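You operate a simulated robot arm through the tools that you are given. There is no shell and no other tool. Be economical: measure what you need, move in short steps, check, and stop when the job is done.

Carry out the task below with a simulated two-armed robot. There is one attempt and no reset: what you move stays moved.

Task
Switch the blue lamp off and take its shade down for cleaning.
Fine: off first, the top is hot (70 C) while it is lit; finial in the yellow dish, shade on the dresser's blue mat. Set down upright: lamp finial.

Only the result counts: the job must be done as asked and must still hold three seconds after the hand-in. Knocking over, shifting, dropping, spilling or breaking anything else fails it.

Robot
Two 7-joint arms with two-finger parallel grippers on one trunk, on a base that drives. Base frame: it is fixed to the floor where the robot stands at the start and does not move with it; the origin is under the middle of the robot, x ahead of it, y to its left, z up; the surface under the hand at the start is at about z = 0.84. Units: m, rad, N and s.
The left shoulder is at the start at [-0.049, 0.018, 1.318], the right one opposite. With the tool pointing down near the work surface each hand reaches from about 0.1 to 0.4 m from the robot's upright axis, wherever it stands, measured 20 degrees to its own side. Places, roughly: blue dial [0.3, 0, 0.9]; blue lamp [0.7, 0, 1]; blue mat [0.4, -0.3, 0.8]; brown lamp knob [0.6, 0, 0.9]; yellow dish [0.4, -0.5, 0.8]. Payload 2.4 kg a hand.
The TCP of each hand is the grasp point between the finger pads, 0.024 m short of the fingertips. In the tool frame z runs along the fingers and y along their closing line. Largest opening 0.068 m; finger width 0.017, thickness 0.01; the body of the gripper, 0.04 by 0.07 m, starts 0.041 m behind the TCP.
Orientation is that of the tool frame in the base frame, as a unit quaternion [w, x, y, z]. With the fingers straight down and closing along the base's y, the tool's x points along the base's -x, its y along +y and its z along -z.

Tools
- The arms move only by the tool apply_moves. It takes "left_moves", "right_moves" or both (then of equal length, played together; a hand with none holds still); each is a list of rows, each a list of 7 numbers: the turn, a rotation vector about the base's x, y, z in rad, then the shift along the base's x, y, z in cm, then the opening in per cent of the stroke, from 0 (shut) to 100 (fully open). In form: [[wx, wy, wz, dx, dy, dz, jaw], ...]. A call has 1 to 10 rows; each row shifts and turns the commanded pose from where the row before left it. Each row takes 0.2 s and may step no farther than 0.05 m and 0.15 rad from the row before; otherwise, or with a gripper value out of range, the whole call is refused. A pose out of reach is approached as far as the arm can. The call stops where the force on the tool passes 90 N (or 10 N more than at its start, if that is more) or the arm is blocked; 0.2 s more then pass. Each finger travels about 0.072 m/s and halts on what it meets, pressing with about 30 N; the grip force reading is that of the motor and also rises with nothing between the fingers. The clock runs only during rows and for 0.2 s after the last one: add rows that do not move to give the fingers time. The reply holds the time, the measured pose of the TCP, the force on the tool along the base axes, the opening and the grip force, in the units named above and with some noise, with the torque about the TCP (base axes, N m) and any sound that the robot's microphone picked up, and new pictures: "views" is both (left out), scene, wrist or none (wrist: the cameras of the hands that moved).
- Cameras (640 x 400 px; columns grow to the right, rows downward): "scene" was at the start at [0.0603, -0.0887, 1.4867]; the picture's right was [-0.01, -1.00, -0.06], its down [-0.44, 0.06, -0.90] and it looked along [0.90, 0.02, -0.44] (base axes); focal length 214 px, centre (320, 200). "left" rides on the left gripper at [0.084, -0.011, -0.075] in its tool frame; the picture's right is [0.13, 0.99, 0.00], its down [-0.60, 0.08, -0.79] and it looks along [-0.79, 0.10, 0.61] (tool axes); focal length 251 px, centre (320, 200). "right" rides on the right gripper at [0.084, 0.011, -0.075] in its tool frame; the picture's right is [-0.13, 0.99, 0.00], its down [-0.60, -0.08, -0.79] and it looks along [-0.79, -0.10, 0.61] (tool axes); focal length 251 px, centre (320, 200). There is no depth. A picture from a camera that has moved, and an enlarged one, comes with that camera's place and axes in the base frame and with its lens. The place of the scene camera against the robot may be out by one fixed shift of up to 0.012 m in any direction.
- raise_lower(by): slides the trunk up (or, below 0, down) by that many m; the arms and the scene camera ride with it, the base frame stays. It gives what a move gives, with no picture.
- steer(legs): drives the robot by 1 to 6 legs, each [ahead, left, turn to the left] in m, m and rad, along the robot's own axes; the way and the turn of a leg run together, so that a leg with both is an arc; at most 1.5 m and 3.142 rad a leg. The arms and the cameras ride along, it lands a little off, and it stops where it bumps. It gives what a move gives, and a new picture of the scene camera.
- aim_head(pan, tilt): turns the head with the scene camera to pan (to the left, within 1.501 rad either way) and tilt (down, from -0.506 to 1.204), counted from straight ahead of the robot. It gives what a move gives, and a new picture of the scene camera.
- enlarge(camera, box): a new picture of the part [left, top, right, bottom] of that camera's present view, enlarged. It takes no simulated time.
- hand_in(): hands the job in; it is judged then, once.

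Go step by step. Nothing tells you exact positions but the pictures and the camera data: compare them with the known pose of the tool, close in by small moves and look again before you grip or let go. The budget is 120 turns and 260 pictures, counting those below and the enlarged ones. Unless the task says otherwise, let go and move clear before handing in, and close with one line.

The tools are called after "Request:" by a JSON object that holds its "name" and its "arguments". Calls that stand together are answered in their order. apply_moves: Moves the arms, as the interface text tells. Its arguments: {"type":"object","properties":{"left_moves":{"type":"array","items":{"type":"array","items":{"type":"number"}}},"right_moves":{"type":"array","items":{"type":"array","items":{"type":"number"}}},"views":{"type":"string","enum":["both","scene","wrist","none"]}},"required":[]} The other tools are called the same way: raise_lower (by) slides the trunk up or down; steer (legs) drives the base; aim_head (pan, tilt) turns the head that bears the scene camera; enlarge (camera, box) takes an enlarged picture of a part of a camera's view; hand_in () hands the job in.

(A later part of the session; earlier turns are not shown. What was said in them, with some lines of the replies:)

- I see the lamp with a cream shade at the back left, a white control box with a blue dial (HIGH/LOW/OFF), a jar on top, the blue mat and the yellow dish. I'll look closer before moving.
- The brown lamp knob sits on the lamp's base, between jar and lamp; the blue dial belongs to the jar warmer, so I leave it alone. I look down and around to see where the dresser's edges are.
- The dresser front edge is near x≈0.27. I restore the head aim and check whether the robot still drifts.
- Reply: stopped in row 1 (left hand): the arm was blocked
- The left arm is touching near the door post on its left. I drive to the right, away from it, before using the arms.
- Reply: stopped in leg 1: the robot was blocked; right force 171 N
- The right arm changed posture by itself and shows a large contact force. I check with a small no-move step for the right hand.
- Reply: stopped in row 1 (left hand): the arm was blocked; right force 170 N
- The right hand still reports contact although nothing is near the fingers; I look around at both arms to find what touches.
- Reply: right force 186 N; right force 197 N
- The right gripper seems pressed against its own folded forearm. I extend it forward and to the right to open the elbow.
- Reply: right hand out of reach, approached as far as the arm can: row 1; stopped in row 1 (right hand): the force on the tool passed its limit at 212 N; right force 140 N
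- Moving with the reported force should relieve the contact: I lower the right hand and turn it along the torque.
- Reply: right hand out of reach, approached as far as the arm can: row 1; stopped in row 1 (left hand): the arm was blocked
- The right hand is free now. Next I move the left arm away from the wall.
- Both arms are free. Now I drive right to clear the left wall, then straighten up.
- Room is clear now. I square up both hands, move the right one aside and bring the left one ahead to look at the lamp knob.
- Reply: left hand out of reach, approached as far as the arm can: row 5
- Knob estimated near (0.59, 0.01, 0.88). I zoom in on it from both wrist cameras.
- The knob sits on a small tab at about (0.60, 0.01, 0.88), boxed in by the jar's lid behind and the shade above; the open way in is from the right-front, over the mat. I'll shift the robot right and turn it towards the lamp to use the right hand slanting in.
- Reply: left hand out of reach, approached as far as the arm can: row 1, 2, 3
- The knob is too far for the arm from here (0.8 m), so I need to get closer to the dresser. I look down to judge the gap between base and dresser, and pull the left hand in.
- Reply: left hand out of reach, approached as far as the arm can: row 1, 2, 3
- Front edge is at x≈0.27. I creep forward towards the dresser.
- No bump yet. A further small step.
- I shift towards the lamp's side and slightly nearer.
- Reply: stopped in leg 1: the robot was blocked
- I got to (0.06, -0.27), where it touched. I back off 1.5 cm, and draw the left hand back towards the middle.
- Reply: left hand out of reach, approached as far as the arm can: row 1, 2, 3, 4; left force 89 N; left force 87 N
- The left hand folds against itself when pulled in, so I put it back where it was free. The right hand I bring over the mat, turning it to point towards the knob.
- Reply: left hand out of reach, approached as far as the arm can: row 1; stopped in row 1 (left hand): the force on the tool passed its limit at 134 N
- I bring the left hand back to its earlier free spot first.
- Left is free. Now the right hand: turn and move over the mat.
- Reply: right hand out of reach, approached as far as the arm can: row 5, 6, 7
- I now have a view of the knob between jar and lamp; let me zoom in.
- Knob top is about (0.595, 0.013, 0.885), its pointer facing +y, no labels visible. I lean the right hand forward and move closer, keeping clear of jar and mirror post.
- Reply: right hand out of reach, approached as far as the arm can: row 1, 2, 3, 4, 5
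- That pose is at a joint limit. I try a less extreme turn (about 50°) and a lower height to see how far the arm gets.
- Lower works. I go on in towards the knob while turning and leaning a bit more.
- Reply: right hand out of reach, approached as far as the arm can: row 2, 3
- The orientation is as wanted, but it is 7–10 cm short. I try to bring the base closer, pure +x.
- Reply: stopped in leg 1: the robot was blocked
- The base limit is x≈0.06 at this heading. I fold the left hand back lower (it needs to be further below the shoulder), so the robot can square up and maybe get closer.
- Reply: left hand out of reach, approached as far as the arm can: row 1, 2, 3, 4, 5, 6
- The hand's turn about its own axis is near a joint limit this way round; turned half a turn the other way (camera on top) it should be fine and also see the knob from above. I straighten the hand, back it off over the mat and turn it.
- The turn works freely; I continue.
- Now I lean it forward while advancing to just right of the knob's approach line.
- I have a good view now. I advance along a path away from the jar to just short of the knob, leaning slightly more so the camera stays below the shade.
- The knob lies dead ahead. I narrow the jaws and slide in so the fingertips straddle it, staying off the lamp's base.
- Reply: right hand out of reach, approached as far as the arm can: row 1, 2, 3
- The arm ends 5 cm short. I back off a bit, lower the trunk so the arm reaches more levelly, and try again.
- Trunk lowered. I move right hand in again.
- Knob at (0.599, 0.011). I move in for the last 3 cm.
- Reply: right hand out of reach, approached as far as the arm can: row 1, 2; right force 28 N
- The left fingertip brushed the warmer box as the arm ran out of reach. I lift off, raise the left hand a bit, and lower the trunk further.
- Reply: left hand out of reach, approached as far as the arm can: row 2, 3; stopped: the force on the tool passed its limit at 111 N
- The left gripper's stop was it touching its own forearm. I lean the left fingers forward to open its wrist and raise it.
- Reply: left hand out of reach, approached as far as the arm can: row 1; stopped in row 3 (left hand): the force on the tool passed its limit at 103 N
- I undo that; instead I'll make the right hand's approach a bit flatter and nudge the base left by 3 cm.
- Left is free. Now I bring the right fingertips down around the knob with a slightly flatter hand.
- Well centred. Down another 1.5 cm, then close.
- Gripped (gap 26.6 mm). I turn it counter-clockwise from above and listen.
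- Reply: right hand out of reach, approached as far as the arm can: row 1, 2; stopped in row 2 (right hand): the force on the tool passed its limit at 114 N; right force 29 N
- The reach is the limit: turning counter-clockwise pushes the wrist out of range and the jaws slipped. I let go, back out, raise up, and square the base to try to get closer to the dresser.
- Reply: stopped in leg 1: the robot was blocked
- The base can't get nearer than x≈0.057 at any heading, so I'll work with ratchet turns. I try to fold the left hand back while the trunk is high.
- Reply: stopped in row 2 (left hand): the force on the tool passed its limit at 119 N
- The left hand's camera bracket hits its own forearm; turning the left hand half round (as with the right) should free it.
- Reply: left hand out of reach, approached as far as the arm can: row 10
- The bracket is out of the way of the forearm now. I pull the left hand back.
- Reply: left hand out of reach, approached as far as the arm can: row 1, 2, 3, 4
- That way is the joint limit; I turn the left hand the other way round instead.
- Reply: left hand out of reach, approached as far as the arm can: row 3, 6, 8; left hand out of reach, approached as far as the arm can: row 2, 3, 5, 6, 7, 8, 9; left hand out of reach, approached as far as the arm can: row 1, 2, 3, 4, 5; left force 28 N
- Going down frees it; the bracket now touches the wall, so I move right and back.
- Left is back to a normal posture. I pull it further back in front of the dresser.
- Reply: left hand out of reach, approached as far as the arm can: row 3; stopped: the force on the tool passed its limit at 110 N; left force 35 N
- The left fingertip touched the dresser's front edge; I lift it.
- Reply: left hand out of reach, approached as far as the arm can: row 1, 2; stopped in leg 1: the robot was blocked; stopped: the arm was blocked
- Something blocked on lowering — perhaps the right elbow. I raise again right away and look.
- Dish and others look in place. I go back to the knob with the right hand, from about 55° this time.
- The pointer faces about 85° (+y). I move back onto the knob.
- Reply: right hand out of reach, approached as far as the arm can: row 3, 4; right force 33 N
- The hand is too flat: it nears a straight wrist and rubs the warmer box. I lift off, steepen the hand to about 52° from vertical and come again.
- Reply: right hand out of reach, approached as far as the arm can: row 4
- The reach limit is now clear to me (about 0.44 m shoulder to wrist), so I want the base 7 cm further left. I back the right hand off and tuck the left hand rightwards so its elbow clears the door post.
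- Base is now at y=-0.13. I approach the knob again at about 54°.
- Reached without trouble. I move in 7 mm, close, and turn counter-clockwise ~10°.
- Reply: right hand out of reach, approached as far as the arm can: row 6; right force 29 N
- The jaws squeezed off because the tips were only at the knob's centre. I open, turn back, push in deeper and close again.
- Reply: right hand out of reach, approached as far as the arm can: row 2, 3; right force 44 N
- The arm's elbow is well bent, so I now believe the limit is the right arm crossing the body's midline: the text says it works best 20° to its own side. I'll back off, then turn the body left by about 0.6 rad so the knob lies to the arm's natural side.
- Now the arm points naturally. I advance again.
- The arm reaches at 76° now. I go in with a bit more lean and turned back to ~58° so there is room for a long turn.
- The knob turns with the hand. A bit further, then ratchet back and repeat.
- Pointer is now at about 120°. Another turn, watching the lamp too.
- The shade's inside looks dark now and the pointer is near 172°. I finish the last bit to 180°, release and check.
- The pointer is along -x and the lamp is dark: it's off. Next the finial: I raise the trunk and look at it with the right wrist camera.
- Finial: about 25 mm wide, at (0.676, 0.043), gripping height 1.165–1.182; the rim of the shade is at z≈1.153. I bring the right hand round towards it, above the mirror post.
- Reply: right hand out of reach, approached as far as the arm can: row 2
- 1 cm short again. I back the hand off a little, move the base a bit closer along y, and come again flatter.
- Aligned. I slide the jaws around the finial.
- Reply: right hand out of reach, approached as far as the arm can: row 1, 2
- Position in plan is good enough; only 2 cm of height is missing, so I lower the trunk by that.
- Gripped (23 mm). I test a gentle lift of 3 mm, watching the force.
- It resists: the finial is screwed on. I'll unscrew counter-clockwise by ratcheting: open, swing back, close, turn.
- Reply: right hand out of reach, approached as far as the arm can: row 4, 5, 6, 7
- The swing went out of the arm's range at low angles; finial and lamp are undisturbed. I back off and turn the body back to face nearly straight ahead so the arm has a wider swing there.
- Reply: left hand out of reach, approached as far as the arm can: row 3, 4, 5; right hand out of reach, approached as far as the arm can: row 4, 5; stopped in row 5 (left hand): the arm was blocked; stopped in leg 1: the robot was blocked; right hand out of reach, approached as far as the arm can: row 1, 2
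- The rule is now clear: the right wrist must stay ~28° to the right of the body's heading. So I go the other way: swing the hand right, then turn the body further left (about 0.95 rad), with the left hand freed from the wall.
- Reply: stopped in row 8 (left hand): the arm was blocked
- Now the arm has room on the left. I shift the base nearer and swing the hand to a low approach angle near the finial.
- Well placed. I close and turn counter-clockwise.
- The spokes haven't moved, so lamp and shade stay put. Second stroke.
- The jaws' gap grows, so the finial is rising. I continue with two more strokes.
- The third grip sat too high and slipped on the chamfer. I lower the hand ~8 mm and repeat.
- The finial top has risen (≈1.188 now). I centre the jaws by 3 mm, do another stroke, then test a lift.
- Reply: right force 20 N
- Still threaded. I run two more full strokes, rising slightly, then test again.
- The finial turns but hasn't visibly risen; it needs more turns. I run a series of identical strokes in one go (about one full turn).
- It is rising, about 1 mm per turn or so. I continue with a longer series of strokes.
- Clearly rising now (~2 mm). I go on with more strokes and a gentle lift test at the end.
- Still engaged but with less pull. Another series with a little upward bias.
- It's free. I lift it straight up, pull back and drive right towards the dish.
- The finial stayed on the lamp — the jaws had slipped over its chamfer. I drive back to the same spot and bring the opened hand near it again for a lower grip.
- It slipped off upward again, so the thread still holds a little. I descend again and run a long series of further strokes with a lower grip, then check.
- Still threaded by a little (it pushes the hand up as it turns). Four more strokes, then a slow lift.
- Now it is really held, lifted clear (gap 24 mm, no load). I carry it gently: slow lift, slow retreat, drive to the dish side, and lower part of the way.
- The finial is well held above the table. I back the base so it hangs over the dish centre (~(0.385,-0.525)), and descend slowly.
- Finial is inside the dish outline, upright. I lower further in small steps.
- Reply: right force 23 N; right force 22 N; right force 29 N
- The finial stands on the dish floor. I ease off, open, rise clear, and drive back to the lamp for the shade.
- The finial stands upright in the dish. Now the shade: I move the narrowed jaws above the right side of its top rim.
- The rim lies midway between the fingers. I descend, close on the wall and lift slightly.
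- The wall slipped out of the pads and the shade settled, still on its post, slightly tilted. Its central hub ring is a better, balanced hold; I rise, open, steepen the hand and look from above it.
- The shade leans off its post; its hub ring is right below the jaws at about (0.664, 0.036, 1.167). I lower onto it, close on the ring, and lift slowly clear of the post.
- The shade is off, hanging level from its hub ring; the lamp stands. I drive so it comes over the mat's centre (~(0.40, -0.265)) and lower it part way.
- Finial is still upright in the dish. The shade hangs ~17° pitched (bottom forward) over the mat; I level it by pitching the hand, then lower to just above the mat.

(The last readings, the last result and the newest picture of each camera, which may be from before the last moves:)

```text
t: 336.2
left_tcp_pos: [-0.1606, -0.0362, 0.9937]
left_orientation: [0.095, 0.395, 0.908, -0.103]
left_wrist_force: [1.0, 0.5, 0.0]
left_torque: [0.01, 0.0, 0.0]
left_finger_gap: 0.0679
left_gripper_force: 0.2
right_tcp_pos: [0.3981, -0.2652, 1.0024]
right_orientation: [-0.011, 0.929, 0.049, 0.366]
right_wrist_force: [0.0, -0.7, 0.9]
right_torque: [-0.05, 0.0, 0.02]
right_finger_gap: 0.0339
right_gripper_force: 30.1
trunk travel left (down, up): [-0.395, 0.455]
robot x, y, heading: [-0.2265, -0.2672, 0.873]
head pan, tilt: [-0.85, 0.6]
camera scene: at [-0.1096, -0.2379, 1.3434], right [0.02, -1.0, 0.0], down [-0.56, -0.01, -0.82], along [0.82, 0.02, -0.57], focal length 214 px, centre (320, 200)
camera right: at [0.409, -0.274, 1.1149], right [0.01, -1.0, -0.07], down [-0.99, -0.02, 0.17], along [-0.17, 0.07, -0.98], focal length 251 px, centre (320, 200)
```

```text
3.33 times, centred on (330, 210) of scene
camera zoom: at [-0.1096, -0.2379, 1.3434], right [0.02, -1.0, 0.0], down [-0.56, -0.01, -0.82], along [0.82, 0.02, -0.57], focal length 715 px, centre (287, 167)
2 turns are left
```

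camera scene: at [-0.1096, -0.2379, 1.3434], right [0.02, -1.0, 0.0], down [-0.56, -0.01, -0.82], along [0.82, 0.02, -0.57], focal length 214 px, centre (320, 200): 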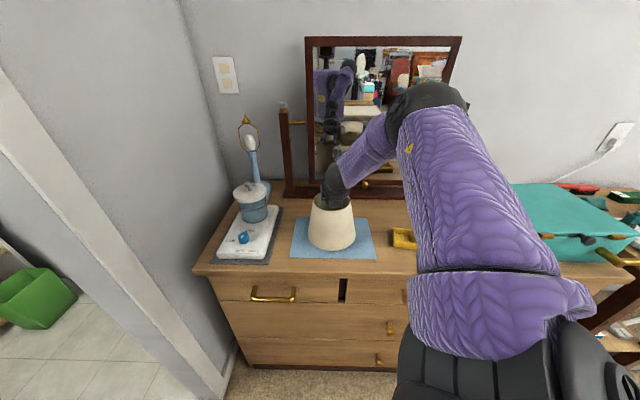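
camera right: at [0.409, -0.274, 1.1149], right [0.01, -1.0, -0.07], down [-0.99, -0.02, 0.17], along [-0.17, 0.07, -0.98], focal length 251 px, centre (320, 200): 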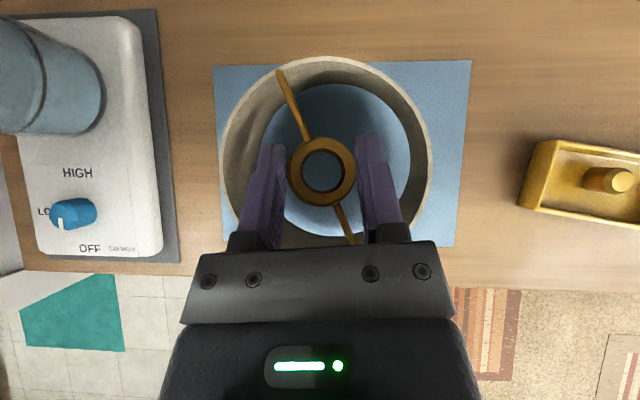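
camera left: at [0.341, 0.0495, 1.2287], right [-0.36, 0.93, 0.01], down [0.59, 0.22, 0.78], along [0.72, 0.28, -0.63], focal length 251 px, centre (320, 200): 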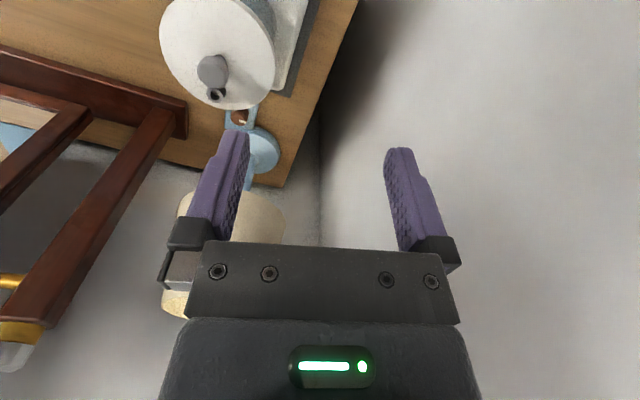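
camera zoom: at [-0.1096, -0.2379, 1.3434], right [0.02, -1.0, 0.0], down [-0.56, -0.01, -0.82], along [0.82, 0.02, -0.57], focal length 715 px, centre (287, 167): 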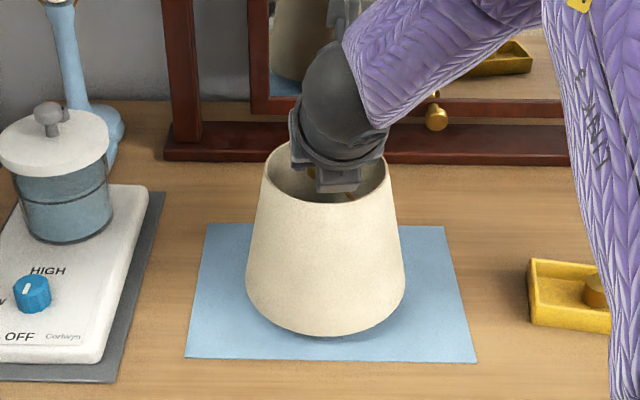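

The shade hangs upright a few millimetres over the mat's middle. I set it down, release, and rise clear.

Request:
{"name": "apply_moves", "arguments": {"right_moves": [[0, 0, 0, 0, 0, -0.25, 0], [0, 0, 0, 0, 0, -0.25, 0], [0, 0, 0, 0, 0, 0, 0]], "views": "none"}}

Request:
{"name": "apply_moves", "arguments": {"right_moves": [[0, 0, 0, 0, 0, -0.25, 0], [0, 0, 0, 0, 0, -0.25, 0], [0, 0, 0, 0, 0, 0, 0]], "views": "none"}}

Request:
{"name": "apply_moves", "arguments": {"right_moves": [[0, 0, 0, 0, 0, 0.1, 0], [0, 0, 0, 0, 0, 0, 55], [0, 0, 0, 0, 0, 0, 65], [0, 0, 0, 0, 0, 0, 72], [0, 0, 0, 0, 0, 0, 72]], "views": "none"}}

Request:
{"name": "apply_moves", "arguments": {"right_moves": [[0, 0, 0, 0, 0, 0.5, 72], [0, 0, 0, 0, 0, 1, 72], [0, 0, 0, 0, 0, 1.5, 72], [0, 0, 0, 0, 0, 2, 72], [0, 0, 0, 0, 0, 3, 72], [0, 0, 0, 0, 0, 3, 72], [0, 0, 0, 0, 0, 3, 72], [0, 0, 0, -2, 0, 2, 72], [0, 0, 0, -3, 0, 1, 72]], "views": "both"}}

Request:
{"name": "enlarge", "arguments": {"camera": "scene", "box": [230, 100, 470, 290]}}

```text
t: 337.0
left_tcp_pos: [-0.162, -0.0361, 0.9947]
left_orientation: [0.095, 0.395, 0.908, -0.101]
left_wrist_force: [-0.1, 0.2, 0.0]
left_torque: [0.03, 0.0, 0.05]
left_finger_gap: 0.0678
left_gripper_force: 0.0
right_tcp_pos: [0.3974, -0.2651, 0.9963]
right_orientation: [-0.012, 0.929, 0.05, 0.366]
right_wrist_force: [-0.5, 1.5, -0.7]
right_torque: [0.0, -0.04, 0.0]
right_finger_gap: 0.034
right_gripper_force: 30.2
trunk travel left (down, up): [-0.395, 0.455]
robot x, y, heading: [-0.2261, -0.2736, 0.872]
head pan, tilt: [-0.85, 0.6]
```

```text
t: 337.8
left_tcp_pos: [-0.1602, -0.0377, 0.9953]
left_orientation: [0.096, 0.395, 0.908, -0.101]
left_wrist_force: [-0.3, 0.2, 0.9]
left_torque: [-0.03, -0.01, -0.01]
left_finger_gap: 0.0682
left_gripper_force: 0.0
right_tcp_pos: [0.3976, -0.2672, 0.9919]
right_orientation: [-0.011, 0.929, 0.049, 0.366]
right_wrist_force: [-0.2, -0.3, -0.8]
right_torque: [-0.02, -0.02, 0.01]
right_finger_gap: 0.0335
right_gripper_force: 30.2
trunk travel left (down, up): [-0.395, 0.455]
robot x, y, heading: [-0.2234, -0.2678, 0.868]
head pan, tilt: [-0.85, 0.6]
```

```text
t: 339.0
left_tcp_pos: [-0.1613, -0.0359, 0.9946]
left_orientation: [0.096, 0.395, 0.908, -0.102]
left_wrist_force: [0.0, -0.6, 0.4]
left_torque: [-0.04, -0.05, 0.0]
left_finger_gap: 0.0682
left_gripper_force: 0.1
right_tcp_pos: [0.3967, -0.2658, 0.9925]
right_orientation: [-0.012, 0.929, 0.05, 0.366]
right_wrist_force: [0.2, 0.5, 0.4]
right_torque: [0.01, 0.0, 0.03]
right_finger_gap: 0.0491
right_gripper_force: 0.0
trunk travel left (down, up): [-0.395, 0.455]
robot x, y, heading: [-0.2262, -0.2734, 0.873]
head pan, tilt: [-0.85, 0.6]
```

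```text
t: 341.0
left_tcp_pos: [-0.1603, -0.0362, 0.9939]
left_orientation: [0.095, 0.396, 0.908, -0.102]
left_wrist_force: [-0.4, -0.7, 0.3]
left_torque: [0.0, 0.02, -0.01]
left_finger_gap: 0.068
left_gripper_force: 0.0
right_tcp_pos: [0.3463, -0.2647, 1.1635]
right_orientation: [-0.011, 0.929, 0.049, 0.366]
right_wrist_force: [-0.7, -0.5, -0.2]
right_torque: [0.0, -0.02, 0.02]
right_finger_gap: 0.049
right_gripper_force: 0.1
trunk travel left (down, up): [-0.395, 0.455]
robot x, y, heading: [-0.2251, -0.27, 0.879]
head pan, tilt: [-0.85, 0.6]
camera scene: at [-0.11, -0.238, 1.3435], right [0.02, -1.0, 0.0], down [-0.56, -0.01, -0.83], along [0.82, 0.02, -0.56], focal length 214 px, centre (320, 200)
camera right: at [0.3576, -0.2734, 1.276], right [0.01, -1.0, -0.07], down [-0.99, -0.02, 0.17], along [-0.17, 0.07, -0.98], focal length 251 px, centre (320, 200)
```

scene: 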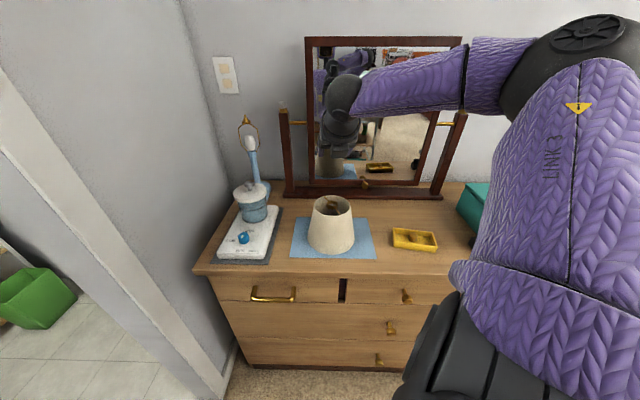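
right: 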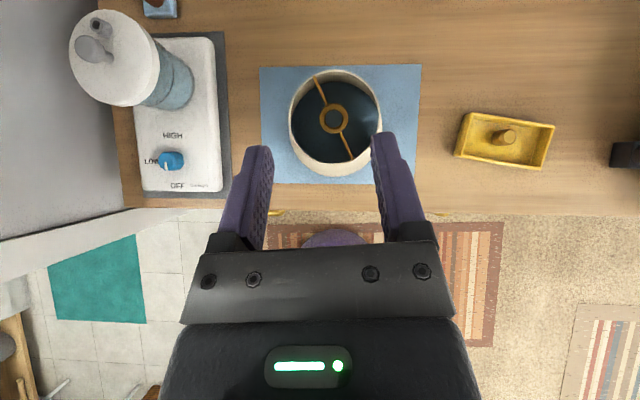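

```text
2.11 times, centred on (350, 195) of scene
camera zoom: at [-0.11, -0.238, 1.3435], right [0.02, -1.0, 0.0], down [-0.56, -0.01, -0.83], along [0.82, 0.02, -0.56], focal length 452 px, centre (257, 210)
1 turns are left
```

zoom: 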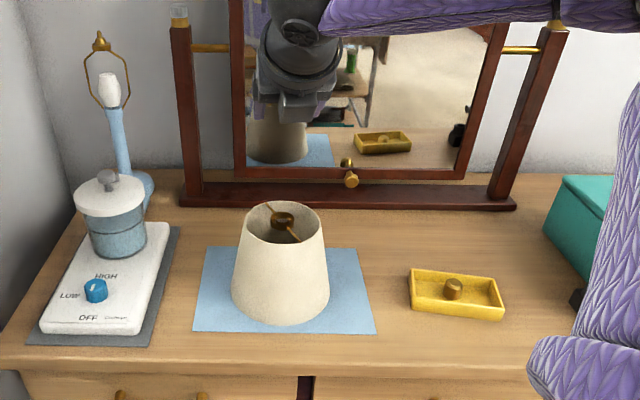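

The blue lamp is off. The shade stands upright on the blue mat, the finial stands upright in the yellow dish, and both hands are clear, so I hand in.

Request:
{"name": "hand_in", "arguments": {}}

```text
The job is handed in.
```

I switched the blue lamp off first, then took the finial and shade down. The finial stands upright in the yellow dish and the shade stands on the blue mat. In the last picture the jar, mirror, warmer and teal box looked undisturbed. On the way my left hand brushed the dresser edge and the wall. The shade also slipped once onto its post before I lifted it by its centre ring.
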